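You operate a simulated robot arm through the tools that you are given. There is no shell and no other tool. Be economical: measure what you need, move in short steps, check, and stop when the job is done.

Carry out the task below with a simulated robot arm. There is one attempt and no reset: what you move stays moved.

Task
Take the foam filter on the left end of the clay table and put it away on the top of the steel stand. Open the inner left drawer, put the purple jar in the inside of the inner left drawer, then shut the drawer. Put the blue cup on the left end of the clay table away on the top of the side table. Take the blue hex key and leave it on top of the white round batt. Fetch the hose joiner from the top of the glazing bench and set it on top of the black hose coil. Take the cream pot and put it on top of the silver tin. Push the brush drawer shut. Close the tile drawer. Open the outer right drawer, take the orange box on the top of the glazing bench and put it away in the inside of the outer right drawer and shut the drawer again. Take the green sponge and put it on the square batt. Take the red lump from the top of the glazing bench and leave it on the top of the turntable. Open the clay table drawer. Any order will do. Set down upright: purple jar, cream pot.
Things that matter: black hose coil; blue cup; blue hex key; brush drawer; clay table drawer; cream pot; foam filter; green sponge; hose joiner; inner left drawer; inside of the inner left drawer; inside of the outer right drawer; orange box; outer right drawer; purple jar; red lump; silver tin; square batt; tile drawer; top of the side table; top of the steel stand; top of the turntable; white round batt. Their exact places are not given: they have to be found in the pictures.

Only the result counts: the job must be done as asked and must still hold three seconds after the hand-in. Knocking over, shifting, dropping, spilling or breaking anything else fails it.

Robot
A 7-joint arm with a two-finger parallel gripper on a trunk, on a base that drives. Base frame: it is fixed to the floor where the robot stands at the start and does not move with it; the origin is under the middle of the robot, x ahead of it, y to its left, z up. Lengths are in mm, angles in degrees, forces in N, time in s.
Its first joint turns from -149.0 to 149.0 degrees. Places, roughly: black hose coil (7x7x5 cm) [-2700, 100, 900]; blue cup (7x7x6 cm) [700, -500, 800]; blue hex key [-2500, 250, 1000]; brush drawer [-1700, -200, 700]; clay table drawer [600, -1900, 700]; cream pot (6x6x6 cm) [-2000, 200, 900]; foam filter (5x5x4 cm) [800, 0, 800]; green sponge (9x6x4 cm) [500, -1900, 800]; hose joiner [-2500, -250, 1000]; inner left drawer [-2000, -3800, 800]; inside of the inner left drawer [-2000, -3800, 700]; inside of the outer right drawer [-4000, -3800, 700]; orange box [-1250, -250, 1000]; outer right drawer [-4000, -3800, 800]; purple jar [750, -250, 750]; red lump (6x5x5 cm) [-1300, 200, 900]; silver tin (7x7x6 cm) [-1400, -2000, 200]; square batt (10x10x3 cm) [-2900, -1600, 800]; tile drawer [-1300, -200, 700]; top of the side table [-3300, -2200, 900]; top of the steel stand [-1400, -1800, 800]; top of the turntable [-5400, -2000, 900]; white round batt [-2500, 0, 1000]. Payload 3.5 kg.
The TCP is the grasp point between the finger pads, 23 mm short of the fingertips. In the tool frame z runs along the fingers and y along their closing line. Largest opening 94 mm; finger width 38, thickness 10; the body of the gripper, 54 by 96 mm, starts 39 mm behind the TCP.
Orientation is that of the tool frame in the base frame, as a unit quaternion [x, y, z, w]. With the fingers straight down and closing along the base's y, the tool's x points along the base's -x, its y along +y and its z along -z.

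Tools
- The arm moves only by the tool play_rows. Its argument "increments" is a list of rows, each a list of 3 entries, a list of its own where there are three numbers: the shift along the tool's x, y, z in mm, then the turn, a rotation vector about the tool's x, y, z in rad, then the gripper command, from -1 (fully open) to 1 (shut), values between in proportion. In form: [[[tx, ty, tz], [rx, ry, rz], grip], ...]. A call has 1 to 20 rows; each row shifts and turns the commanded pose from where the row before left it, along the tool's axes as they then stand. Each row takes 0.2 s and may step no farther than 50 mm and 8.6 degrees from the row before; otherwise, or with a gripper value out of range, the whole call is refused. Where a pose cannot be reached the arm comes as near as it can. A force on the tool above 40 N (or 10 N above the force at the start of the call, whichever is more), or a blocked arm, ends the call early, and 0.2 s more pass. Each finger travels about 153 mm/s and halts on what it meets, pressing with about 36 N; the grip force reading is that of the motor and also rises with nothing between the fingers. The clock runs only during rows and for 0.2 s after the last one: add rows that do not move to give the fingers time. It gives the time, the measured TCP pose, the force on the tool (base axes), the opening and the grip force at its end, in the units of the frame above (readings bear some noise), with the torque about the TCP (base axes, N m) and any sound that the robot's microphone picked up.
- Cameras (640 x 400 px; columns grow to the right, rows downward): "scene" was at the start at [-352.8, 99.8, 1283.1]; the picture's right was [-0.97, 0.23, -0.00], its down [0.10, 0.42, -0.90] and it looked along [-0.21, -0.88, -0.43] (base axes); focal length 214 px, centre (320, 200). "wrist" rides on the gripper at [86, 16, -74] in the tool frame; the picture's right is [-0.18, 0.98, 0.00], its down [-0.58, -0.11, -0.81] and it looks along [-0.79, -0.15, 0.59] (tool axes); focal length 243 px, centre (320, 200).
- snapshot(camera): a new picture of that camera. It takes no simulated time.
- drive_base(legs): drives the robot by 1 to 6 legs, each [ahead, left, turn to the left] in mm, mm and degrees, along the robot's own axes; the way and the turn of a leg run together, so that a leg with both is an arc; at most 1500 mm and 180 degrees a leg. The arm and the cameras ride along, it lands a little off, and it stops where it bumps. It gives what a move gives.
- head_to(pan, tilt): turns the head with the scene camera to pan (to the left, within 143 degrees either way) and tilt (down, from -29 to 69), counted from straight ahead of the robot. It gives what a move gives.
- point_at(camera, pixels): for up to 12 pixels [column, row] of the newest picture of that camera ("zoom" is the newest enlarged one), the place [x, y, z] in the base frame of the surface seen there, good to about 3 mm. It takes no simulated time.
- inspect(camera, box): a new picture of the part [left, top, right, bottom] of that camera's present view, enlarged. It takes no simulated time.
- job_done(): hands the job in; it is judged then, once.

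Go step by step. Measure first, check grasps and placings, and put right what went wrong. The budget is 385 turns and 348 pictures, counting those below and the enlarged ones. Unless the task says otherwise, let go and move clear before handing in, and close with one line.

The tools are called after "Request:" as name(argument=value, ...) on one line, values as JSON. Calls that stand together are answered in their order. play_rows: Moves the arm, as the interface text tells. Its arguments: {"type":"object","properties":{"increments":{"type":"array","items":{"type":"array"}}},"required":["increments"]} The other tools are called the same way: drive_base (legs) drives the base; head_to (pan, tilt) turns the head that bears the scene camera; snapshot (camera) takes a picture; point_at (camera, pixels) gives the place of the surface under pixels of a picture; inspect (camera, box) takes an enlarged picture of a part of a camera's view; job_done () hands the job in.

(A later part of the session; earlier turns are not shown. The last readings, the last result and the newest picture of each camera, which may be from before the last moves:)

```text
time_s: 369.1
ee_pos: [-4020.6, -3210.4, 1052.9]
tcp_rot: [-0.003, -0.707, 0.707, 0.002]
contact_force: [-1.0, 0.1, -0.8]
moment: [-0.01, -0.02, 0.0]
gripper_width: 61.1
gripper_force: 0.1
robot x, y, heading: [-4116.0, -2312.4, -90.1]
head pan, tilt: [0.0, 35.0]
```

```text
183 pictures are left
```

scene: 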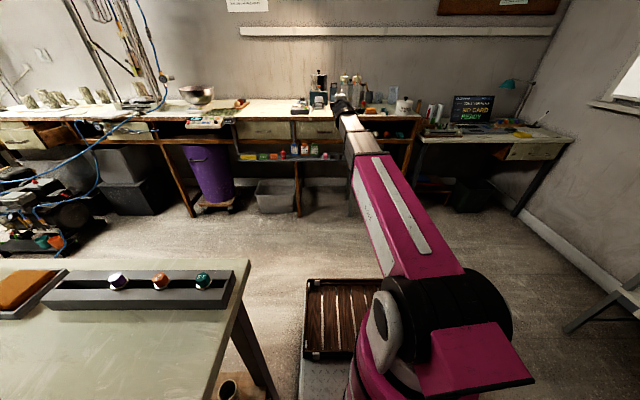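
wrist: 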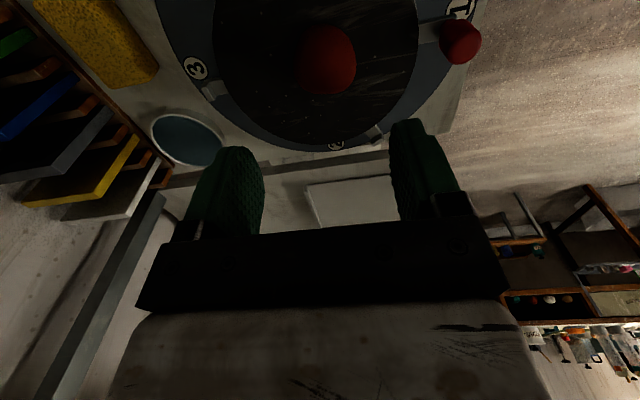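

Request:
play_rows(increments=[[[-10, 42, -10], [0, 0, 0], -0.3], [[-10, 42, -10], [0, 0, 0], -0.3], [[-10, 42, -10], [0, 0, 0], -0.3], [[-10, 42, -10], [0, 0, 0], -0.3], [[-10, 42, -10], [0, 0, 0], -0.3], [[-10, 42, -10], [0, 0, 0], -0.3]])

Request:
drive_base(legs=[[300, 0, 0]])

Request:
snapshot(camera="wrist")

```text
time_s: 370.5
ee_pos: [-3959.2, -3150.9, 799.9]
tcp_rot: [0.004, 0.708, -0.706, -0.003]
contact_force: [-0.1, 0.0, 0.8]
moment: [-0.02, 0.0, -0.02]
gripper_width: 61.2
gripper_force: 0.1
robot x, y, heading: [-4115.0, -2311.1, -90.4]
head pan, tilt: [0.0, 35.0]
```

```text
time_s: 372.5
ee_pos: [-3952.7, -3444.0, 799.3]
tcp_rot: [0.0, 0.708, -0.706, 0.0]
contact_force: [0.3, -0.5, -1.1]
moment: [0.0, 0.01, 0.02]
gripper_width: 61.2
gripper_force: 0.0
robot x, y, heading: [-4111.9, -2604.5, -89.7]
head pan, tilt: [0.0, 35.0]
```

```text
182 pictures are left
```

wrist: 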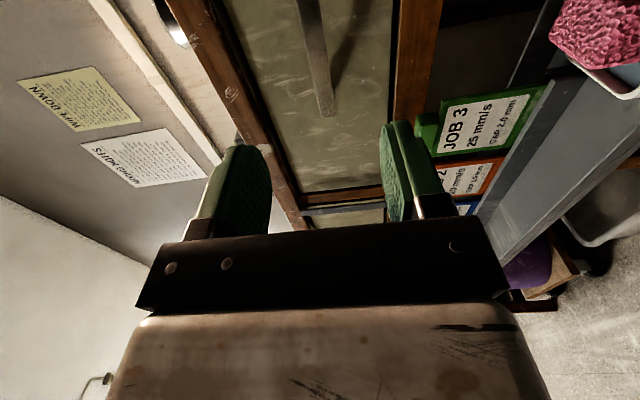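

The bar (318,60) is centred. Advance 106, close.

Request:
play_rows(increments=[[[0, 0, 40], [0, 0, 0], -0.3], [[0, 0, 40], [0, 0, 0], -0.3], [[0, 0, 27], [0, 0, 0], -0.3], [[0, 0, 0], [0, 0, 0], 0.5], [[0, 0, 0], [0, 0, 0], 1], [[0, 0, 0], [0, 0, 0], 1]])

Request:
snapshot(camera="wrist")

```text
time_s: 373.9
ee_pos: [-3950.5, -3549.1, 800.3]
tcp_rot: [0.0, 0.707, -0.707, 0.0]
contact_force: [1.9, -1.8, 22.6]
moment: [-0.15, 0.02, 0.17]
gripper_width: 13.8
gripper_force: 45.3
robot x, y, heading: [-4112.6, -2602.5, -89.7]
head pan, tilt: [0.0, 35.0]
```

```text
181 pictures are left
```

wrist: 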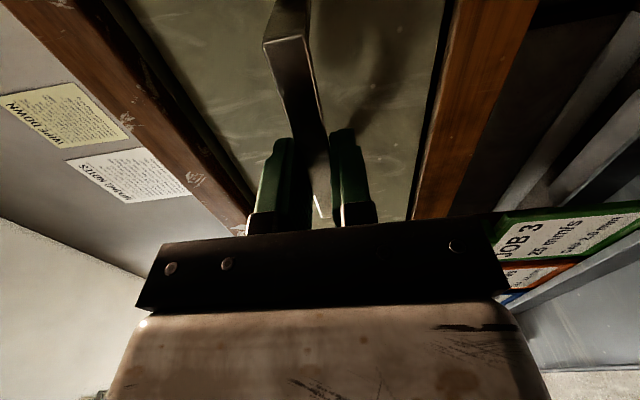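

Gripped. Pull open in steps.

Request:
play_rows(increments=[[[0, 0, -12], [0, 0, 0], 1], [[0, 0, -15], [0, 0, 0], 1], [[0, 0, -15], [0, 0, 0], 1], [[0, 0, -15], [0, 0, 0], 1], [[0, 0, -15], [0, 0, 0], 1], [[0, 0, -15], [0, 0, 0], 1], [[0, 0, -15], [0, 0, 0], 1], [[0, 0, -15], [0, 0, 0], 1], [[0, 0, -15], [0, 0, 0], 1], [[0, 0, -15], [0, 0, 0], 1], [[0, 0, -15], [0, 0, 0], 1], [[0, 0, -15], [0, 0, 0], 1], [[0, 0, -15], [0, 0, 0], 1], [[0, 0, -15], [0, 0, 0], 1]])

Request:
play_rows(increments=[[[0, 0, -10], [0, 0, 0], 1], [[0, 0, -10], [0, 0, 0], 1], [[0, 0, -10], [0, 0, 0], 1], [[0, 0, -10], [0, 0, 0], 1]])

Request:
snapshot(camera="scene")

```text
time_s: 375.9
ee_pos: [-3950.1, -3424.8, 799.9]
tcp_rot: [-0.001, 0.708, -0.706, 0.0]
contact_force: [4.2, 1.9, 3.5]
moment: [-0.06, -0.04, -0.57]
gripper_width: 13.7
gripper_force: 44.5
robot x, y, heading: [-4108.8, -2602.5, -89.6]
head pan, tilt: [0.0, 35.0]
stopped in row 9: the force on the tool passed its limit at 42 N (the readings are from after the stop); the commanded pose is now the measured one
```

```text
time_s: 376.9
ee_pos: [-3950.4, -3384.4, 799.5]
tcp_rot: [-0.002, 0.709, -0.705, 0.002]
contact_force: [5.2, 0.8, -7.5]
moment: [0.06, 0.22, 0.59]
gripper_width: 13.6
gripper_force: 45.0
robot x, y, heading: [-4113.3, -2607.3, -89.8]
head pan, tilt: [0.0, 35.0]
```

```text
180 pictures are left
```

scene: 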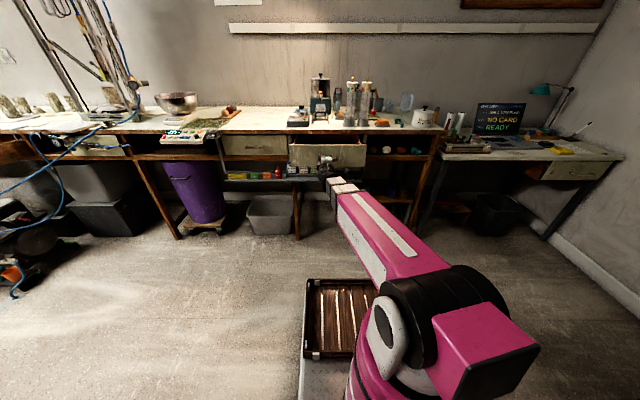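

Opened 165 mm; continue pulling.

Request:
play_rows(increments=[[[0, 0, -10], [0, 0, 0], 1], [[0, 0, -10], [0, 0, 0], 1], [[0, 0, -10], [0, 0, 0], 1], [[0, 0, -10], [0, 0, 0], 1], [[0, 0, -10], [0, 0, 0], 1], [[0, 0, -10], [0, 0, 0], 1]])

Request:
play_rows(increments=[[[0, 0, -10], [0, 0, 0], 1], [[0, 0, -10], [0, 0, 0], 1], [[0, 0, -10], [0, 0, 0], 1], [[0, 0, -10], [0, 0, 0], 1]])

Request:
inspect(camera="scene", box=[200, 80, 400, 220])

```text
time_s: 378.2
ee_pos: [-3950.2, -3325.1, 799.3]
tcp_rot: [-0.001, 0.708, -0.706, 0.002]
contact_force: [2.7, 1.7, -18.5]
moment: [0.17, 0.52, 0.69]
gripper_width: 13.8
gripper_force: 45.3
robot x, y, heading: [-4113.1, -2608.7, -89.7]
head pan, tilt: [0.0, 35.0]
```

```text
time_s: 379.2
ee_pos: [-3951.5, -3283.7, 799.7]
tcp_rot: [-0.001, 0.708, -0.707, 0.002]
contact_force: [8.5, 0.8, 1.5]
moment: [-0.02, -0.06, 1.56]
gripper_width: 14.0
gripper_force: 45.5
robot x, y, heading: [-4111.8, -2606.8, -89.9]
head pan, tilt: [0.0, 35.0]
```

```text
2.86 times, centred on (300, 150) of scene
```

zoom: 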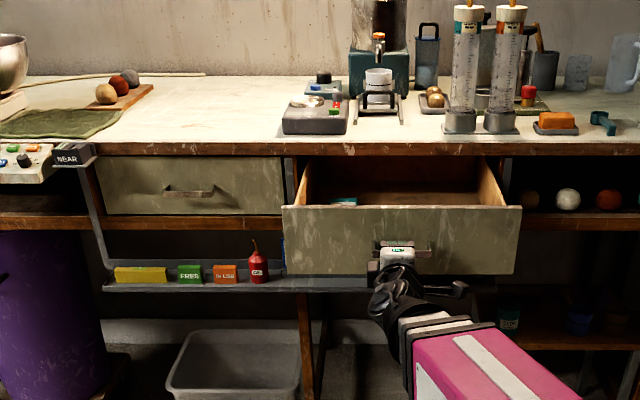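

Opened ~265 mm. Release and back away with the base.

Request:
play_rows(increments=[[[0, 0, 0], [0, 0, 0], 0.5], [[0, 0, 0], [0, 0, 0], -0.3], [[0, 0, 0], [0, 0, 0], -0.3]])

Request:
drive_base(legs=[[-150, 0, 0]])

Request:
play_rows(increments=[[[0, -42, 0], [0, 0, 0], -0.3], [[0, -42, 5], [0, 0, 0], -0.3], [[0, -42, 5], [0, 0, 0], -0.3], [[0, -42, 10], [0, 0, 0], -0.3], [[0, -42, 10], [0, 0, 0], -0.3], [[0, -42, 20], [0, 0, 0], -0.3]])

Request:
inspect(camera="scene", box=[200, 60, 440, 220])

```text
time_s: 380.1
ee_pos: [-3951.4, -3285.1, 799.5]
tcp_rot: [-0.001, 0.708, -0.706, 0.001]
contact_force: [0.1, 0.4, -0.3]
moment: [-0.02, 0.02, -0.02]
gripper_width: 61.2
gripper_force: 0.0
robot x, y, heading: [-4110.4, -2605.5, -89.5]
head pan, tilt: [0.0, 35.0]
```

```text
time_s: 381.4
ee_pos: [-3952.1, -3127.7, 800.4]
tcp_rot: [0.0, 0.707, -0.707, 0.001]
contact_force: [0.2, -0.3, 0.1]
moment: [-0.03, -0.03, 0.0]
gripper_width: 61.1
gripper_force: 0.1
robot x, y, heading: [-4111.2, -2450.5, -89.9]
head pan, tilt: [0.0, 35.0]
```

```text
time_s: 382.9
ee_pos: [-3955.0, -3179.6, 1051.8]
tcp_rot: [-0.001, 0.708, -0.706, 0.001]
contact_force: [0.0, -0.2, 0.3]
moment: [0.03, 0.0, 0.05]
gripper_width: 61.3
gripper_force: 0.0
robot x, y, heading: [-4112.7, -2444.9, -89.7]
head pan, tilt: [0.0, 35.0]
```

```text
2.50 times, centred on (320, 140) of scene
```

zoom: 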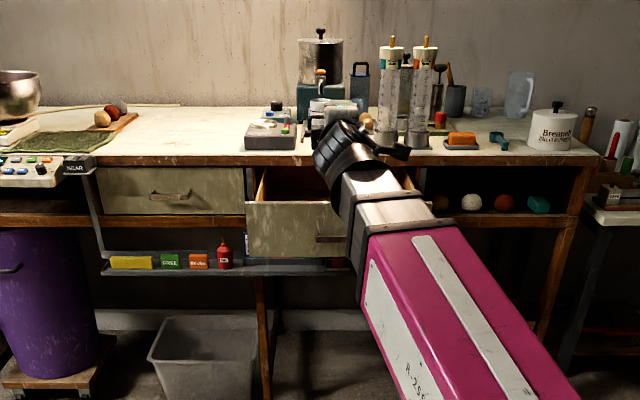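

Drawer open and free. Turn the tool down again and head for the orange box on the glazing bench.

Request:
play_rows(increments=[[[0, 0, 0], [-0.143, 0, 0], -0.3], [[0, 0, 0], [-0.143, 0, 0], -0.3], [[0, 0, 0], [-0.143, 0, 0], -0.3], [[0, 0, 0], [-0.143, 0, 0], -0.3], [[0, 0, 0], [-0.143, 0, 0], -0.3], [[0, 0, 0], [-0.143, 0, 0], -0.3], [[0, 0, 0], [-0.143, 0, 0], -0.3], [[0, 0, 0], [-0.143, 0, 0], -0.3], [[0, 0, 0], [-0.143, 0, 0], -0.3], [[0, 0, 0], [-0.143, 0, 0], -0.3], [[0, 0, 0], [-0.141, 0, 0], -0.3]])

Request:
drive_base(legs=[[0, -110, 0], [-1450, 0, 0], [0, 0, 90]])

Request:
snapshot(camera="scene")

```text
time_s: 385.2
ee_pos: [-3951.6, -3179.7, 1052.0]
tcp_rot: [-0.001, 1.0, 0.002, 0.0]
contact_force: [-0.4, -0.4, 0.4]
moment: [-0.02, -0.01, -0.01]
gripper_width: 61.3
gripper_force: 0.0
robot x, y, heading: [-4109.6, -2447.3, -89.6]
head pan, tilt: [0.0, 35.0]
```

```text
time_s: 397.1
ee_pos: [-3509.2, -820.7, 1051.8]
tcp_rot: [0.719, -0.695, -0.001, 0.0]
contact_force: [-0.9, -0.9, 0.2]
moment: [-0.04, -0.03, 0.0]
gripper_width: 61.2
gripper_force: 0.2
robot x, y, heading: [-4230.8, -1001.8, 1.9]
head pan, tilt: [0.0, 35.0]
```

```text
177 pictures are left
```

scene: 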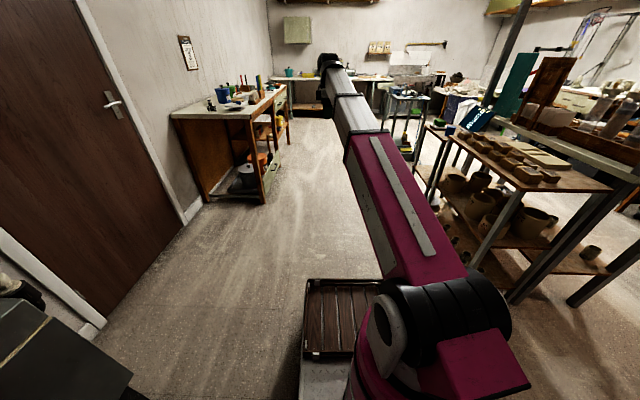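

Request:
drive_base(legs=[[0, 0, -1.9], [1500, 0, 0], [1500, 0, 0], [0, 0, 90]])

Request:
snapshot(camera="scene")

```text
time_s: 415.8
ee_pos: [-1402.2, -229.9, 1052.0]
tcp_rot: [1.0, 0.016, 0.0, 0.0]
contact_force: [0.3, 0.0, 1.0]
moment: [-0.02, -0.01, 0.01]
gripper_width: 61.3
gripper_force: 0.1
robot x, y, heading: [-1222.3, -955.8, 91.7]
head pan, tilt: [0.0, 35.0]
```

```text
176 pictures are left
```

scene: 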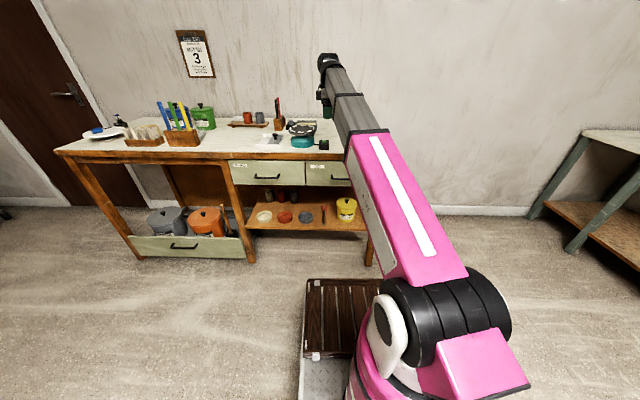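

Move the tool east so the wrist camera sees the orange box.

Request:
play_rows(increments=[[[45, -15, 0], [0, 0, 0], -1], [[45, -15, 0], [0, 0, 0], -1], [[45, -15, 0], [0, 0, 0], -1], [[45, -15, 0], [0, 0, 0], -1], [[45, -15, 0], [0, 0, 0], -1], [[30, -15, 0], [0, 0, 0], -1]])

Request:
snapshot(camera="wrist")

```text
time_s: 417.2
ee_pos: [-1152.7, -129.5, 1050.8]
tcp_rot: [1.0, 0.016, 0.0, 0.001]
contact_force: [-1.0, 0.0, 0.2]
moment: [0.01, -0.04, -0.03]
gripper_width: 94.1
gripper_force: 0.1
robot x, y, heading: [-1220.3, -957.8, 92.0]
head pan, tilt: [0.0, 35.0]
```

```text
175 pictures are left
```

wrist: 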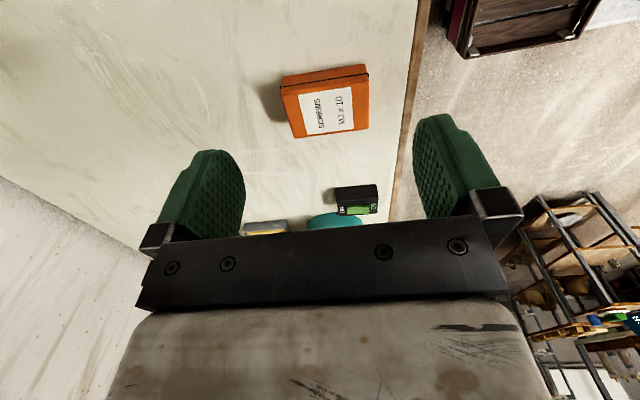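

Request:
point_at(camera="wrist", pixels=[[285, 90], [365, 80], [297, 135], [368, 128], [328, 110], [325, 75], [300, 75], [375, 190]])

```text
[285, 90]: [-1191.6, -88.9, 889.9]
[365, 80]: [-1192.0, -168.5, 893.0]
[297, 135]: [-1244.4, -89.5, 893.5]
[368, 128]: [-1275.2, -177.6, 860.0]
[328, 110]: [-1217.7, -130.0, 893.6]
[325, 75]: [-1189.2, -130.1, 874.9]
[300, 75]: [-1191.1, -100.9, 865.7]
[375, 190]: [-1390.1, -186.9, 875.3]
```

The box spans x −1247..−1190, y −170..−87; I'd rather close along x (57 mm). Shift the base right and rotate the tool −69°.

Request:
drive_base(legs=[[0, 0, -2], [0, -130, 0]])

Request:
play_rows(increments=[[[-45, 0, 0], [0, 0, 0], -0.7], [[-45, 0, 0], [0, 0, 0], -0.7], [[-45, 0, 0], [0, 0, 0], -0.7], [[-45, 0, 0], [0, 0, 0], -0.7], [[0, 0, 0], [0, 0, -0.14], -0.7], [[0, 0, 0], [0, 0, -0.14], -0.7], [[0, 0, 0], [0, 0, -0.14], -0.7], [[0, 0, 0], [0, 0, -0.14], -0.7], [[0, 0, 0], [0, 0, -0.14], -0.7], [[0, 0, 0], [0, 0, -0.14], -0.7], [[0, 0, 0], [0, 0, -0.14], -0.7], [[0, 0, 0], [0, 0, -0.14], -0.7], [[0, 0, 0], [0, 0, -0.14], -0.7]])

Request:
snapshot(camera="wrist")

```text
time_s: 418.8
ee_pos: [-997.9, -132.6, 1051.4]
tcp_rot: [1.0, -0.002, 0.0, 0.0]
contact_force: [-0.7, 0.2, -0.2]
moment: [0.01, 0.02, -0.02]
gripper_width: 94.0
gripper_force: 0.1
robot x, y, heading: [-1100.6, -958.5, 89.6]
head pan, tilt: [0.0, 35.0]
```

```text
time_s: 421.6
ee_pos: [-1176.9, -133.6, 1052.1]
tcp_rot: [0.809, 0.588, -0.001, 0.001]
contact_force: [1.0, -0.4, -0.2]
moment: [0.04, -0.03, 0.0]
gripper_width: 79.7
gripper_force: 0.0
robot x, y, heading: [-1099.5, -957.8, 89.6]
head pan, tilt: [0.0, 35.0]
```

```text
174 pictures are left
```

wrist: 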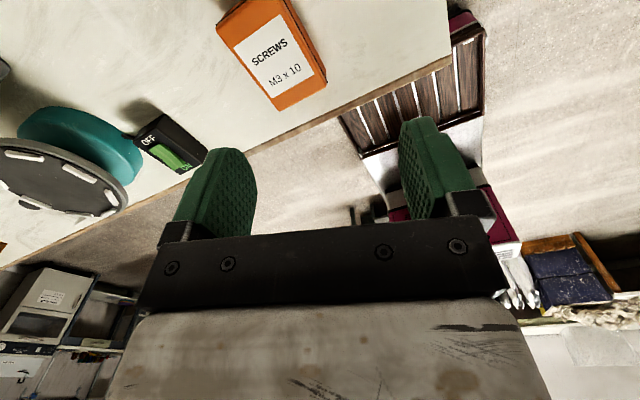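

Move over the box and rotate a further 14°.

Request:
play_rows(increments=[[[-8, -41.5, 20], [0, 0, 0], -0.7], [[0, 0, 20], [0, 0, -0.12], -0.7], [[0, 0, 20], [0, 0, -0.12], -0.7]])

Request:
snapshot(camera="wrist")

```text
time_s: 422.4
ee_pos: [-1221.1, -127.0, 990.9]
tcp_rot: [0.733, 0.68, -0.001, 0.0]
contact_force: [-0.1, 0.2, -0.5]
moment: [-0.05, 0.02, 0.02]
gripper_width: 79.8
gripper_force: 0.2
robot x, y, heading: [-1096.1, -957.0, 89.7]
head pan, tilt: [0.0, 35.0]
```

```text
173 pictures are left
```

wrist: 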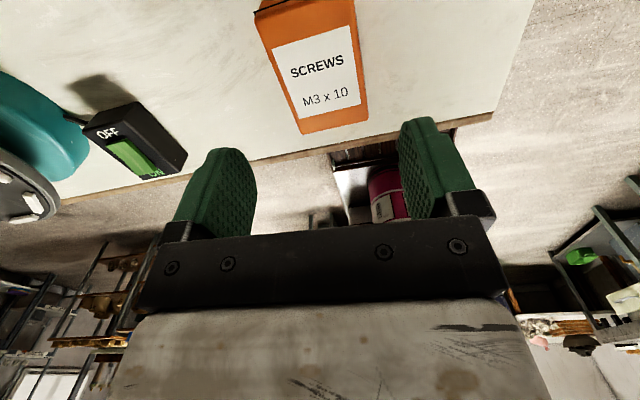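

Aligned. Descend to 891 and grip.

Request:
play_rows(increments=[[[0, 1, 40], [0, 0, 0], -0.7], [[0, 0, 40], [0, 0, 0], -0.7], [[0, 0, 20], [0, 0, 0], -0.7], [[0, 0, 0], [0, 0, 0], 0], [[0, 0, 0], [0, 0, 0], 1], [[0, 0, 0], [0, 0, 0], 1], [[0, 0, -30], [0, 0, 0], 1], [[0, 0, -45], [0, 0, 0], 1], [[0, 0, -45], [0, 0, 0], 1], [[0, 0, -45], [0, 0, 0], 1]])

Request:
snapshot(camera="wrist")

```text
time_s: 424.6
ee_pos: [-1217.9, -126.0, 1058.3]
tcp_rot: [0.733, 0.68, -0.001, 0.001]
contact_force: [0.0, -0.6, -1.4]
moment: [0.0, -0.01, -0.01]
gripper_width: 59.5
gripper_force: 35.5
robot x, y, heading: [-1095.8, -958.8, 89.6]
head pan, tilt: [0.0, 35.0]
```

```text
172 pictures are left
```

wrist: 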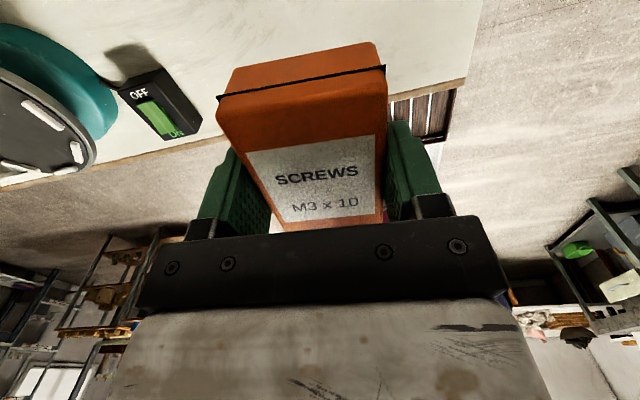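

Box held (59.5 mm). Return: turn west and drive.

Request:
drive_base(legs=[[-40, 0, 0], [0, 0, 90.5]])

```text
time_s: 429.4
ee_pos: [-1921.7, -1145.1, 1057.4]
tcp_rot: [0.021, 1.0, 0.0, 0.001]
contact_force: [0.0, 0.2, -2.6]
moment: [0.02, 0.03, -0.03]
gripper_width: 59.7
gripper_force: 35.6
robot x, y, heading: [-1097.2, -993.3, -178.4]
head pan, tilt: [0.0, 35.0]
```

Request:
drive_base(legs=[[0, 0, -2], [1500, 0, 0], [1500, 0, 0], [130, 0, 0], [0, 0, 90.5]])

```text
time_s: 448.9
ee_pos: [-4129.4, -1725.9, 1057.8]
tcp_rot: [-0.663, 0.748, 0.001, -0.001]
contact_force: [0.4, -0.1, -1.8]
moment: [-0.01, -0.02, -0.02]
gripper_width: 60.0
gripper_force: 36.0
robot x, y, heading: [-4212.6, -892.3, -92.7]
head pan, tilt: [0.0, 35.0]
```

At the west end. Rotate the tool back to rel≈94° and drive south to the drawer.

Request:
play_rows(increments=[[[0, 0, 0], [0, 0, 0.145], 1], [[0, 0, 0], [0, 0, 0.145], 1], [[0, 0, 0], [0, 0, 0.145], 1], [[0, 0, 0], [0, 0, 0.145], 1], [[0, 0, 0], [0, 0, 0.145], 1], [[0, 0, 0], [0, 0, 0.145], 1], [[0, 0, 0], [0, 0, 0.145], 1], [[0, 0, 0], [0, 0, 0.145], 1], [[0, 0, 0], [0, 0, 0.145], 1]])

Request:
drive_base(legs=[[0, 0, 2.7], [1430, 0, 0]])

Request:
snapshot(camera="scene")

```text
time_s: 450.9
ee_pos: [-4128.3, -1726.2, 1059.5]
tcp_rot: [-0.072, 0.997, 0.001, 0.0]
contact_force: [0.2, -0.1, -2.0]
moment: [0.05, -0.01, 0.0]
gripper_width: 59.8
gripper_force: 35.5
robot x, y, heading: [-4208.7, -894.9, -92.4]
head pan, tilt: [0.0, 35.0]
```

```text
time_s: 458.5
ee_pos: [-4050.5, -3165.0, 1058.2]
tcp_rot: [-0.109, 0.994, 0.0, 0.0]
contact_force: [-0.8, 0.1, -2.8]
moment: [-0.02, 0.01, -0.02]
gripper_width: 59.4
gripper_force: 35.8
robot x, y, heading: [-4193.4, -2339.6, -88.4]
head pan, tilt: [0.0, 35.0]
```

```text
171 pictures are left
```

scene: 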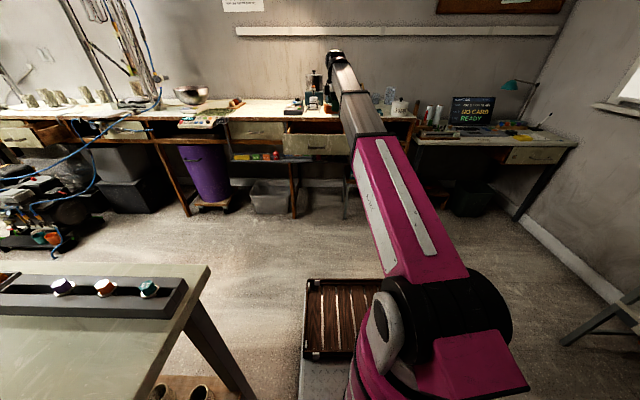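

Request:
inspect(camera="scene", box=[260, 90, 380, 170])

Request:
point_at(camera="zoom", pixels=[[150, 230], [250, 210], [160, 180], [250, 180], [320, 200], [200, 245], [300, 205], [130, 160], [150, 300], [200, 190]])

```text
5.00 times, centred on (320, 130) of scene
```

zoom: 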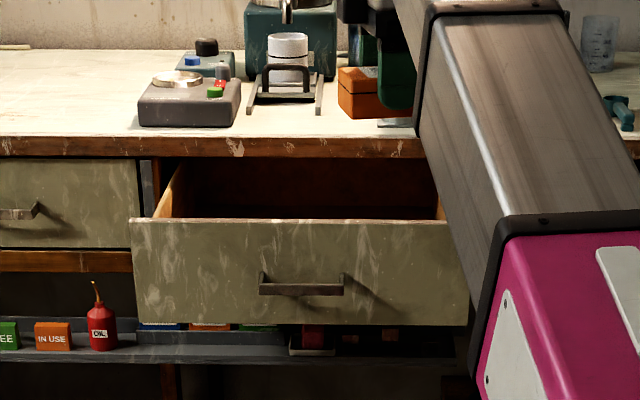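

```text
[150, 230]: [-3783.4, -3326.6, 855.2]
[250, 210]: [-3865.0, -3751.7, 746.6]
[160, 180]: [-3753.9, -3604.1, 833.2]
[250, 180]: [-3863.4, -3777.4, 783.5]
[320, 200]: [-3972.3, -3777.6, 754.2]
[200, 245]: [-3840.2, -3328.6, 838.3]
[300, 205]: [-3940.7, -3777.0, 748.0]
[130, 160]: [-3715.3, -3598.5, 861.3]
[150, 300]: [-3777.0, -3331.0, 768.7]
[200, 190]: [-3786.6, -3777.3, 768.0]
```

Drawer: panel y −3328 (top 865), floor ≈746. Position the base for TCP at about (-3970,-3460).

Request:
drive_base(legs=[[0, 0, -1.6], [0, 82, 0], [290, 0, 0]])

Request:
snapshot(camera="wrist")

```text
time_s: 461.5
ee_pos: [-3986.9, -3461.9, 1059.1]
tcp_rot: [-0.098, 0.995, 0.0, 0.0]
contact_force: [-0.4, -0.3, -2.0]
moment: [0.0, -0.02, -0.01]
gripper_width: 59.8
gripper_force: 36.5
robot x, y, heading: [-4118.6, -2636.3, -89.9]
head pan, tilt: [0.0, 35.0]
```

```text
169 pictures are left
```

wrist: 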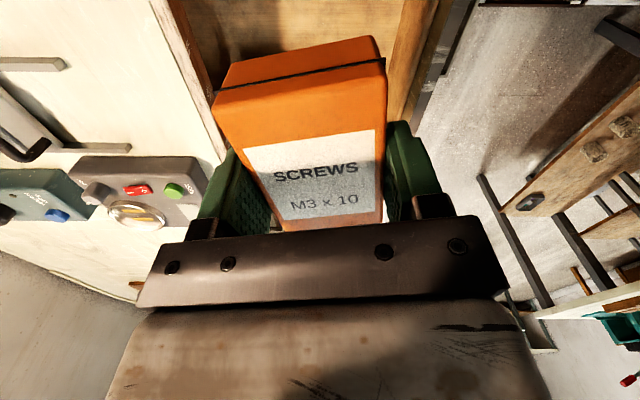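

Align the tool (11°) and descend to z≈830.

Request:
play_rows(increments=[[[-5, 0, 0], [0, 0, 0.099], 1], [[-5, 0, 20], [0, 0, 0.099], 1], [[0, 0, 45], [0, 0, 0], 1], [[0, 0, 45], [0, 0, 0], 1], [[0, 0, 45], [0, 0, 0], 1], [[0, 0, 45], [0, 0, 0], 1], [[0, 0, 30], [0, 0, 0], 1]])

Request:
snapshot(camera="wrist")

Request:
inspect(camera="scene", box=[220, 70, 420, 200])

```text
time_s: 463.1
ee_pos: [-3975.7, -3459.7, 826.2]
tcp_rot: [0.001, 1.0, 0.001, 0.0]
contact_force: [-0.2, 0.0, -1.7]
moment: [0.01, 0.03, 0.0]
gripper_width: 59.5
gripper_force: 35.8
robot x, y, heading: [-4114.2, -2636.0, -89.7]
head pan, tilt: [0.0, 35.0]
```

```text
168 pictures are left
```

wrist: 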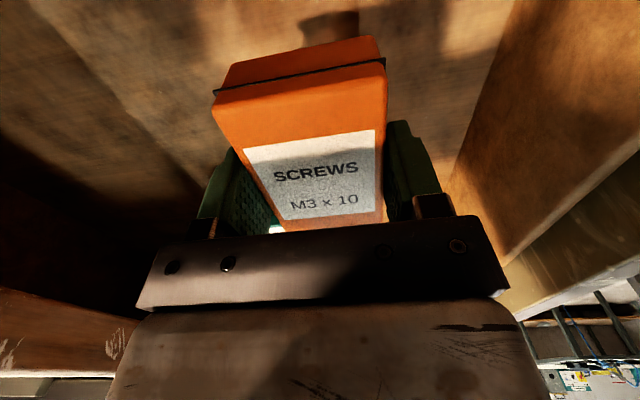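

```text
3.08 times, centred on (320, 135) of scene
```

zoom: 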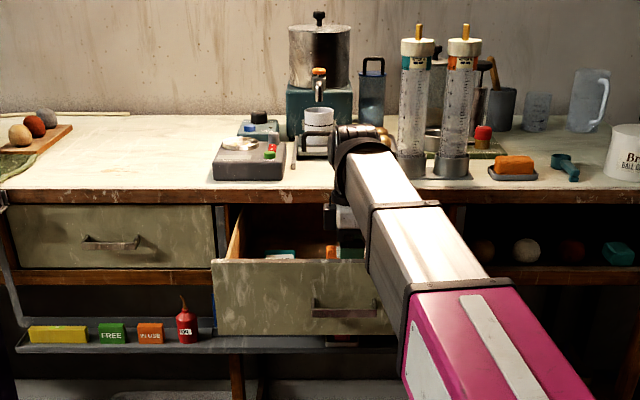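

Request:
point_at(camera="wrist", pixels=[[180, 60], [330, 20], [430, 60], [120, 120]])

Request:
play_rows(increments=[[[0, 0, 25], [0, 0, 0], 1], [[0, 0, 12], [0, 0, 0], 1], [[0, 0, 4], [0, 0, 0], 1], [[0, 0, 3], [0, 0, 0], 1], [[0, 0, 3], [0, 0, 0], 1]])

```text
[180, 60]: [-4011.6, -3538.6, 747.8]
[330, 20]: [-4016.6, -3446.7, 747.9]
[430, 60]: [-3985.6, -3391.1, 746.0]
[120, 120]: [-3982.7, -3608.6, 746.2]
```

```text
time_s: 464.3
ee_pos: [-3978.0, -3458.9, 781.5]
tcp_rot: [0.001, 1.0, 0.0, 0.0]
contact_force: [0.3, -0.4, -2.5]
moment: [-0.01, -0.01, 0.0]
gripper_width: 59.6
gripper_force: 36.2
robot x, y, heading: [-4117.6, -2633.0, -89.7]
head pan, tilt: [0.0, 35.0]
```

Request:
play_rows(increments=[[[0, 0, 2], [0, 0, 0], 1], [[0, 0, 2], [0, 0, 0], 1], [[0, 0, 2], [0, 0, 0], 1], [[0, 0, 0], [0, 0, 0], 1]])

```text
time_s: 465.3
ee_pos: [-3977.7, -3460.3, 775.8]
tcp_rot: [0.001, 1.0, 0.0, 0.0]
contact_force: [2.0, 0.4, 32.5]
moment: [-0.01, 0.0, -0.02]
gripper_width: 59.7
gripper_force: 36.5
robot x, y, heading: [-4114.0, -2636.6, -89.8]
head pan, tilt: [0.0, 35.0]
```

Contact with the floor. Release and lift out.

Request:
play_rows(increments=[[[0, 0, -1], [0, 0, 0], -0.3], [[0, 0, 0], [0, 0, 0], -0.7], [[0, 0, 0], [0, 0, 0], -0.7], [[0, 0, -30], [0, 0, 0], -0.7], [[0, 0, -45], [0, 0, 0], -0.7], [[0, 0, -45], [0, 0, 0], -0.7], [[0, 0, -45], [0, 0, 0], -0.7], [[0, 0, -45], [0, 0, 0], -0.7], [[0, 0, -45], [0, 0, 0], -0.7], [[0, 0, -20], [0, 0, 0], -0.7]])

Request:
snapshot(camera="wrist")

```text
time_s: 467.5
ee_pos: [-3975.2, -3458.6, 1051.0]
tcp_rot: [0.001, 1.0, 0.001, 0.0]
contact_force: [-0.7, -0.1, -1.4]
moment: [0.0, -0.02, 0.04]
gripper_width: 80.0
gripper_force: 0.0
robot x, y, heading: [-4117.4, -2634.1, -89.7]
head pan, tilt: [0.0, 35.0]
```

```text
166 pictures are left
```

wrist: 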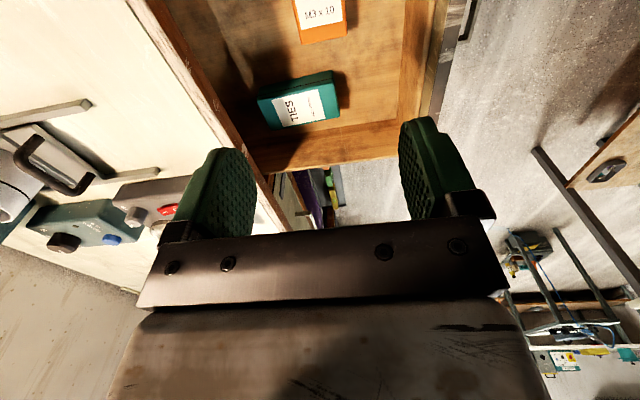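

The box lies in the drawer. Back off, level the tool, and push the drawer shut above the handle.

Request:
drive_base(legs=[[-300, 0, 0]])

Request:
play_rows(increments=[[[0, 0, 0], [0.143, 0, 0], 1], [[0, 0, 0], [0.143, 0, 0], 1], [[0, 0, 0], [0.143, 0, 0], 1], [[0, 0, 0], [0.143, 0, 0], 1], [[0, 0, 0], [0.143, 0, 0], 1], [[0, 0, 0], [0.143, 0, 0], 1], [[0, 0, 0], [0.143, 0, 0], 1], [[0, 0, 0], [0.143, 0, 0], 1], [[0, 0, 0], [0.143, 0, 0], 1], [[0, 0, 0], [0.143, 0, 0], 1], [[0, 0, 0], [0.141, 0, 0], 1], [[-10, 42, 0], [0, 0, 0], 1], [[-10, 42, 0], [0, 0, 0], 1], [[0, 42, 0], [0, 0, 0], 1], [[0, 42, 0], [0, 0, 0], 1], [[0, 42, 0], [0, 0, 0], 1]])

Request:
snapshot(camera="wrist")

```text
time_s: 469.6
ee_pos: [-3976.3, -3160.4, 1050.7]
tcp_rot: [0.0, 1.0, 0.0, 0.0]
contact_force: [-0.3, -0.2, -0.6]
moment: [-0.01, 0.02, -0.01]
gripper_width: 80.4
gripper_force: 0.1
robot x, y, heading: [-4116.0, -2335.2, -90.1]
head pan, tilt: [0.0, 35.0]
```

```text
time_s: 473.0
ee_pos: [-3955.5, -3156.7, 839.0]
tcp_rot: [-0.001, 0.708, -0.706, 0.0]
contact_force: [0.3, 0.4, 0.2]
moment: [-0.03, 0.02, 0.02]
gripper_width: 0.0
gripper_force: 35.6
robot x, y, heading: [-4118.0, -2335.1, -89.7]
head pan, tilt: [0.0, 35.0]
```

```text
165 pictures are left
```

wrist: 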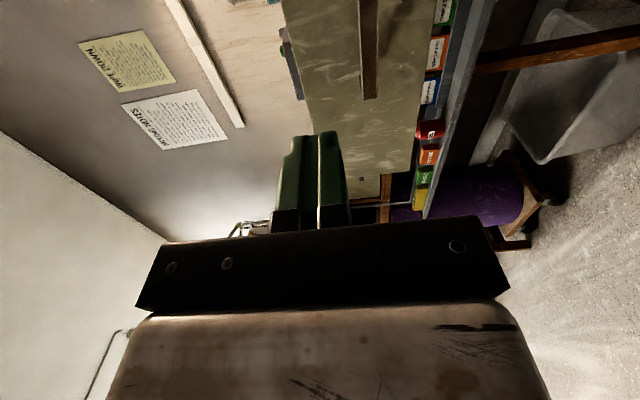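

Drive ahead 265 (starts pushing), then finish with the arm.

Request:
drive_base(legs=[[265, 0, 0]])

Request:
play_rows(increments=[[[0, 0, 20], [0, 0, 0], 1], [[0, 0, 20], [0, 0, 0], 1], [[0, 0, 20], [0, 0, 0], 1], [[0, 0, 20], [0, 0, 0], 1], [[0, 0, 20], [0, 0, 0], 1], [[0, 0, 20], [0, 0, 0], 1], [[0, 0, 15], [0, 0, 0], 1], [[0, 0, 15], [0, 0, 0], 1], [[0, 0, 10], [0, 0, 0], 1], [[0, 0, 10], [0, 0, 0], 1]])

Request:
inspect(camera="scene", box=[200, 70, 400, 210])

```text
time_s: 474.9
ee_pos: [-3957.4, -3430.7, 839.6]
tcp_rot: [0.002, 0.708, -0.706, 0.0]
contact_force: [0.6, 0.2, -0.4]
moment: [-0.01, 0.0, -0.01]
gripper_width: 0.0
gripper_force: 35.8
robot x, y, heading: [-4114.0, -2612.8, -89.9]
head pan, tilt: [0.0, 35.0]
```

```text
time_s: 476.7
ee_pos: [-3957.7, -3572.2, 838.7]
tcp_rot: [0.0, 0.708, -0.706, 0.001]
contact_force: [1.1, 5.5, 4.4]
moment: [-0.14, -0.03, 0.11]
gripper_width: 0.0
gripper_force: 35.8
robot x, y, heading: [-4114.1, -2609.1, -89.9]
head pan, tilt: [0.0, 35.0]
stopped in row 8: the force on the tool passed its limit at 60 N (the readings are from after the stop); the commanded pose is now the measured one
```

```text
2.86 times, centred on (300, 140) of scene
```

zoom: 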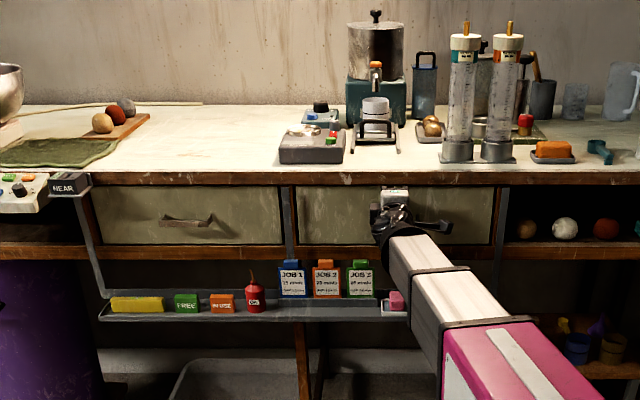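

Drawer shut. Back off, raise, turn the tool down, and return north.

Request:
drive_base(legs=[[-300, 0, 0]])

Request:
play_rows(increments=[[[0, -42, 0], [0, 0, 0], -1], [[0, -42, 0], [0, 0, 0], -1], [[0, -42, 0], [0, 0, 0], -1], [[0, -42, 0], [0, 0, 0], -1], [[0, -42, 0], [0, 0, 0], -1], [[0, 0, 0], [-0.143, 0, 0], -1], [[0, 0, 0], [-0.143, 0, 0], -1], [[0, 0, 0], [-0.143, 0, 0], -1], [[0, 0, 0], [-0.143, 0, 0], -1], [[0, 0, 0], [-0.143, 0, 0], -1], [[0, 0, 0], [-0.143, 0, 0], -1], [[0, 0, 0], [-0.143, 0, 0], -1], [[0, 0, 0], [-0.143, 0, 0], -1], [[0, 0, 0], [-0.143, 0, 0], -1], [[0, 0, 0], [-0.143, 0, 0], -1], [[0, 0, 0], [-0.141, 0, 0], -1]])

Request:
drive_base(legs=[[0, -110, 0], [-1340, 0, 0], [0, 0, 90]])

```text
time_s: 478.7
ee_pos: [-3962.4, -3275.0, 837.7]
tcp_rot: [0.003, 0.708, -0.706, -0.003]
contact_force: [-0.6, 0.2, 0.0]
moment: [-0.02, -0.01, -0.02]
gripper_width: 0.1
gripper_force: 36.2
robot x, y, heading: [-4114.8, -2310.9, -90.1]
head pan, tilt: [0.0, 35.0]
```

```text
time_s: 482.1
ee_pos: [-3963.4, -3275.2, 1048.5]
tcp_rot: [0.004, 1.0, 0.003, 0.0]
contact_force: [0.4, 0.2, -0.8]
moment: [-0.02, 0.02, 0.0]
gripper_width: 94.0
gripper_force: 0.0
robot x, y, heading: [-4116.1, -2308.0, -90.3]
head pan, tilt: [0.0, 35.0]
```

```text
time_s: 493.7
ee_pos: [-3263.6, -739.8, 1047.7]
tcp_rot: [0.718, -0.696, -0.001, 0.001]
contact_force: [0.3, 0.4, -0.3]
moment: [0.01, -0.02, 0.02]
gripper_width: 94.0
gripper_force: 0.2
robot x, y, heading: [-4226.9, -929.0, 1.9]
head pan, tilt: [0.0, 35.0]
```

Driving east to the clay table.

Request:
drive_base(legs=[[0, 0, -1.9], [1500, 0, 0], [1500, 0, 0], [700, 0, 0]])

Request:
snapshot(camera="scene")

```text
time_s: 512.3
ee_pos: [508.4, -812.7, 1048.0]
tcp_rot: [-0.703, 0.711, 0.002, -0.002]
contact_force: [-0.5, -0.2, -0.5]
moment: [0.0, -0.01, -0.01]
gripper_width: 93.7
gripper_force: 0.1
robot x, y, heading: [-460.3, -962.6, -0.5]
head pan, tilt: [0.0, 35.0]
```

```text
163 pictures are left
```

scene: 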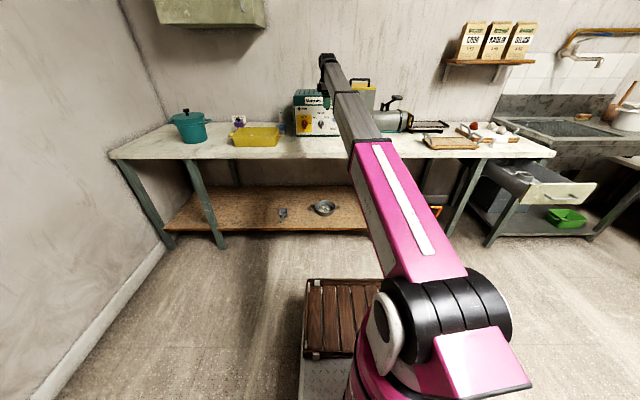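

Back 120, left 400, then use the wrist camera over the cup.

Request:
drive_base(legs=[[-120, 0, 0.5], [0, 330, 0]])

Request:
inspect(camera="scene", box=[180, 80, 380, 180])

```text
time_s: 515.4
ee_pos: [385.8, -456.8, 1048.5]
tcp_rot: [0.708, -0.706, -0.001, 0.002]
contact_force: [-0.7, 0.4, 1.0]
moment: [0.02, -0.02, 0.01]
gripper_width: 94.1
gripper_force: 0.0
robot x, y, heading: [-580.0, -623.0, 0.5]
head pan, tilt: [0.0, 35.0]
```

```text
3.20 times, centred on (280, 130) of scene
```

zoom: 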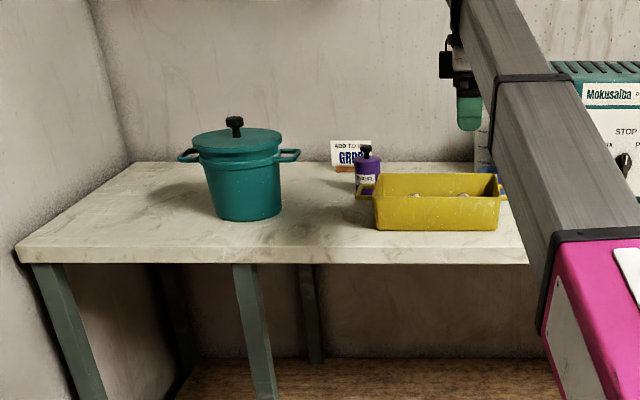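

Request:
play_rows(increments=[[[0, 0, -35], [0, 0, 0], -1], [[0, 0, -35], [0, 0, 0], -1]])

Request:
drive_base(legs=[[360, 0, 0], [0, -90, 0]])

Request:
snapshot(camera="wrist")

```text
time_s: 516.0
ee_pos: [386.3, -457.0, 1118.9]
tcp_rot: [0.708, -0.706, -0.001, 0.002]
contact_force: [-0.6, 0.3, -0.3]
moment: [0.0, 0.01, -0.02]
gripper_width: 94.0
gripper_force: 0.1
robot x, y, heading: [-578.2, -618.1, 0.6]
head pan, tilt: [0.0, 35.0]
```

```text
time_s: 519.0
ee_pos: [748.4, -548.4, 1119.0]
tcp_rot: [0.708, -0.707, -0.001, 0.001]
contact_force: [-0.4, 0.6, -0.7]
moment: [0.03, 0.01, -0.03]
gripper_width: 94.1
gripper_force: 0.1
robot x, y, heading: [-216.8, -706.5, 0.1]
head pan, tilt: [0.0, 35.0]
```

```text
161 pictures are left
```

wrist: 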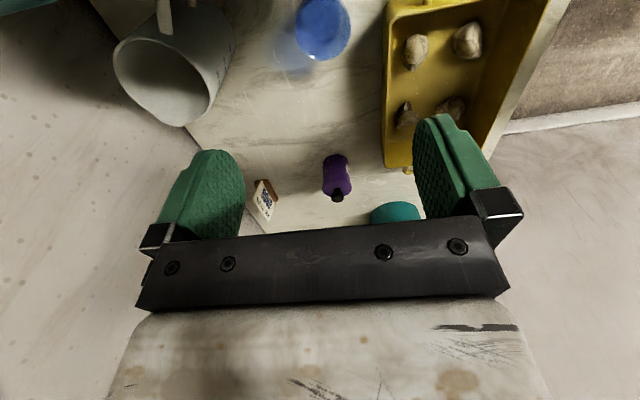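

Request:
inspect(camera="wrist", box=[240, 0, 400, 100])

Request:
point_at(camera="zoom", pixels=[[330, 100], [330, 210], [230, 150], [440, 100], [200, 190], [560, 200], [620, 30], [330, 30]])

Request:
point_at(camera="wrist", pixels=[[15, 3], [170, 100], [205, 60], [390, 100], [395, 20], [165, 20]])

```text
4.00 times, centred on (320, 50) of wrist
```

zoom: 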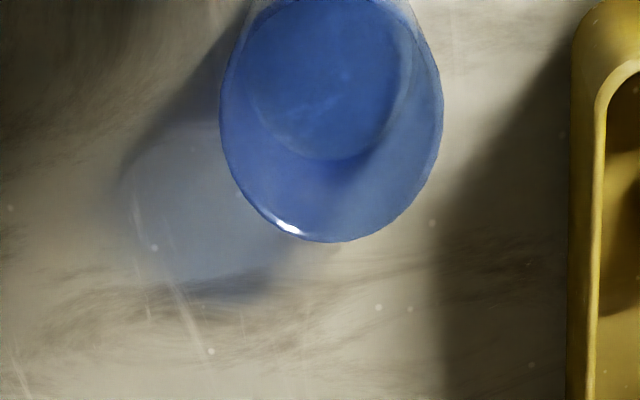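

```text
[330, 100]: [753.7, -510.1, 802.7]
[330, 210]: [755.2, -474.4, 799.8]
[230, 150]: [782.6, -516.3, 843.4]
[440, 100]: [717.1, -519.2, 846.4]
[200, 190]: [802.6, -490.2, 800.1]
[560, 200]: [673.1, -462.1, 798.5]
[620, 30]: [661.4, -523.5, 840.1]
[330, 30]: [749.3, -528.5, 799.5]
```

```text
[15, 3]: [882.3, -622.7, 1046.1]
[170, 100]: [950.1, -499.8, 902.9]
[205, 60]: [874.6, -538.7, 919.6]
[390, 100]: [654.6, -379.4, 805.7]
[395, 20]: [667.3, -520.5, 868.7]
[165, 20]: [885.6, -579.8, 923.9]
```

Request:
snapshot(camera="scene")

Request:
inspect(camera="scene", box=[200, 60, 400, 180])

```text
159 pictures are left
```

scene: 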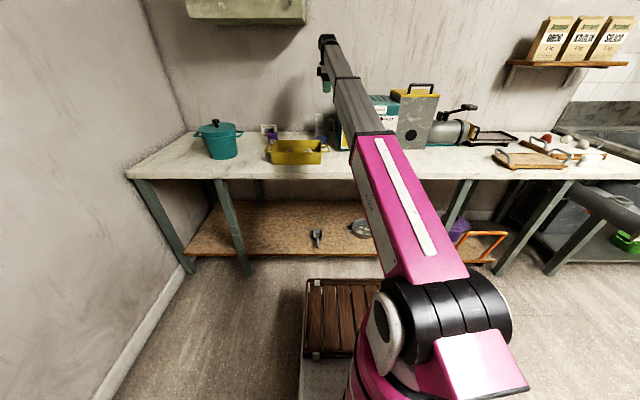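

```text
3.20 times, centred on (300, 120) of scene
```

zoom: 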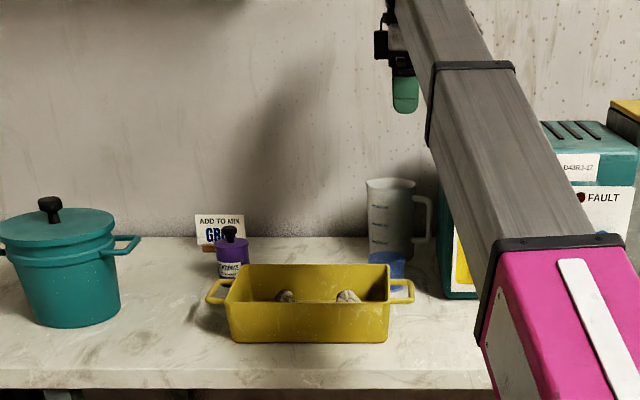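

Request:
point_at(camera="zoom", pixels=[[447, 280], [470, 296], [443, 230], [425, 230], [400, 200], [372, 190], [390, 275], [580, 125], [600, 128], [228, 262], [400, 300]])

```text
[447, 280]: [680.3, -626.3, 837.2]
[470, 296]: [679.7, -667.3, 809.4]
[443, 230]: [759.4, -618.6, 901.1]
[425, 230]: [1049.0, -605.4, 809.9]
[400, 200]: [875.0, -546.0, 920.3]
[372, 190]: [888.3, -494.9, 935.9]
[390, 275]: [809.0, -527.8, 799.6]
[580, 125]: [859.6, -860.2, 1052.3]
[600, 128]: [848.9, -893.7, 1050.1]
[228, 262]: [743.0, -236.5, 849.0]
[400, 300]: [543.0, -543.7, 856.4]
```

Machine's left face is at y≈-620 (top 1050), the jug at x≥875, tray rim up to x≈673. I'll approach with the tool pitched 60° and closing along y, camera up. Drive forward 150 and reorient the tool.

Request:
play_rows(increments=[[[-20, 20, 0], [0, 0, 0], -1], [[-20, 20, 0], [0, 0, 0], -1], [[0, 30, 0], [0, 0, -0.143], -1], [[0, 0, 0], [0, 0, -0.143], -1], [[0, 0, 0], [0, 0, -0.143], -1], [[0, 0, 0], [0, 0, -0.143], -1], [[0, 0, 0], [0, 0, -0.143], -1], [[0, 0, 0], [0, 0, -0.143], -1], [[0, 0, 0], [0, 0, -0.143], -1], [[0, 0, 0], [0, 0, -0.143], -1], [[0, 0, 0], [0, 0, -0.143], -1], [[0, 0, 0], [0, 0, -0.143], -1], [[0, 0, 0], [0, 0, -0.14], -1], [[0, 0, 0], [0, 0.131, 0], -1], [[0, 0, 0], [0, 0.131, 0], -1], [[0, 0, 0], [0, 0.131, 0], -1], [[0, 0, 0], [0, 0.131, 0], -1]])

Request:
snapshot(camera="wrist")

```text
time_s: 522.6
ee_pos: [677.5, -508.3, 1119.3]
tcp_rot: [0.966, 0.0, 0.259, 0.0]
contact_force: [1.1, 0.3, 0.3]
moment: [-0.01, 0.02, -0.02]
gripper_width: 93.9
gripper_force: 0.0
robot x, y, heading: [-218.2, -707.1, -0.2]
head pan, tilt: [0.0, 35.0]
```

```text
157 pictures are left
```

wrist: 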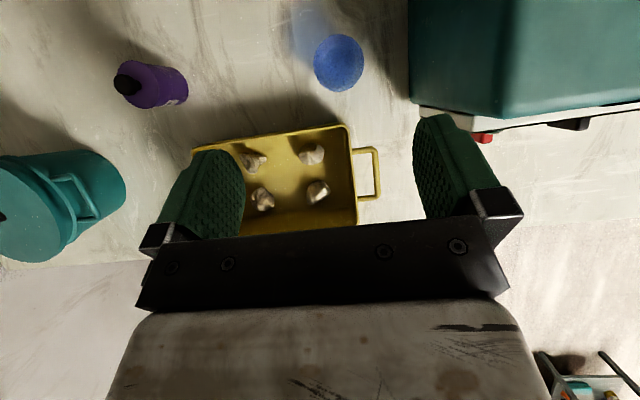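

Orientation is exact. The cup is at (338,62). Measuring again.

Request:
inspect(camera="wrist", box=[260, 0, 420, 100])

Request:
point_at(camera="wrist", pixels=[[338, 90], [315, 62], [363, 62], [338, 36], [338, 62], [410, 60], [345, 128], [380, 155], [160, 85], [375, 190]])

```text
4.00 times, centred on (340, 50) of wrist
```

zoom: 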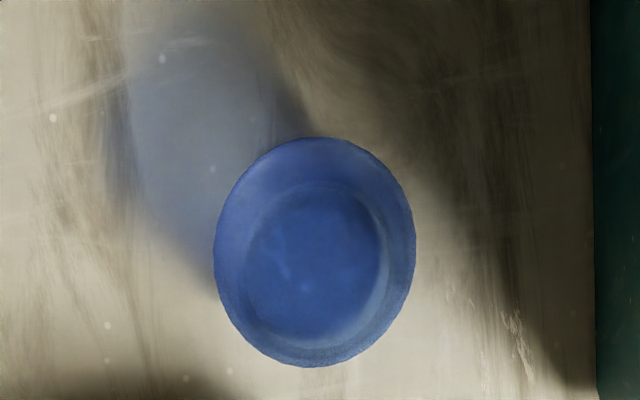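

```text
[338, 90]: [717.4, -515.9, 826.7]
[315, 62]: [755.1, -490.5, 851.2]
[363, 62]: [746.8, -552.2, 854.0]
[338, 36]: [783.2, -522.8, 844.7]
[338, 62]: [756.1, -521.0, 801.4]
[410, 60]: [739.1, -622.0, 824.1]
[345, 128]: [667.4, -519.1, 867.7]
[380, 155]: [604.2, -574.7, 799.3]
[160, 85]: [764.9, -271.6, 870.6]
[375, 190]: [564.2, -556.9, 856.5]
```

Cup centre (750,-521), rim radius ~32. Drive 80 forward, then lower to z≈900 over it.

Request:
drive_base(legs=[[80, 0, 0]])

Request:
play_rows(increments=[[[-20, 4, 34.6], [0, 0, 0], -1], [[-20, 3, 34.6], [0, 0, 0], -1], [[-20, 3, 34.6], [0, 0, 0], -1], [[-20, 3, 34.6], [0, 0, 0], -1], [[-20, 0, 34.6], [0, 0, 0], -1]])

Request:
snapshot(camera="wrist")

```text
time_s: 523.6
ee_pos: [758.2, -505.7, 1118.5]
tcp_rot: [0.966, 0.0, 0.257, 0.0]
contact_force: [0.0, 0.2, -0.3]
moment: [0.03, -0.04, 0.0]
gripper_width: 94.0
gripper_force: 0.0
robot x, y, heading: [-138.4, -707.5, -0.1]
head pan, tilt: [0.0, 35.0]
```

```text
time_s: 524.8
ee_pos: [753.7, -521.8, 917.9]
tcp_rot: [0.966, 0.0, 0.258, 0.001]
contact_force: [0.4, -0.2, -0.5]
moment: [0.01, 0.03, -0.01]
gripper_width: 94.2
gripper_force: 0.1
robot x, y, heading: [-138.2, -705.1, 0.3]
head pan, tilt: [0.0, 35.0]
```

```text
155 pictures are left
```

wrist: 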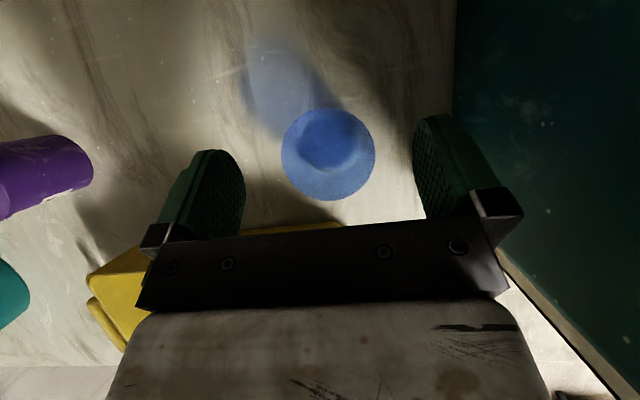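

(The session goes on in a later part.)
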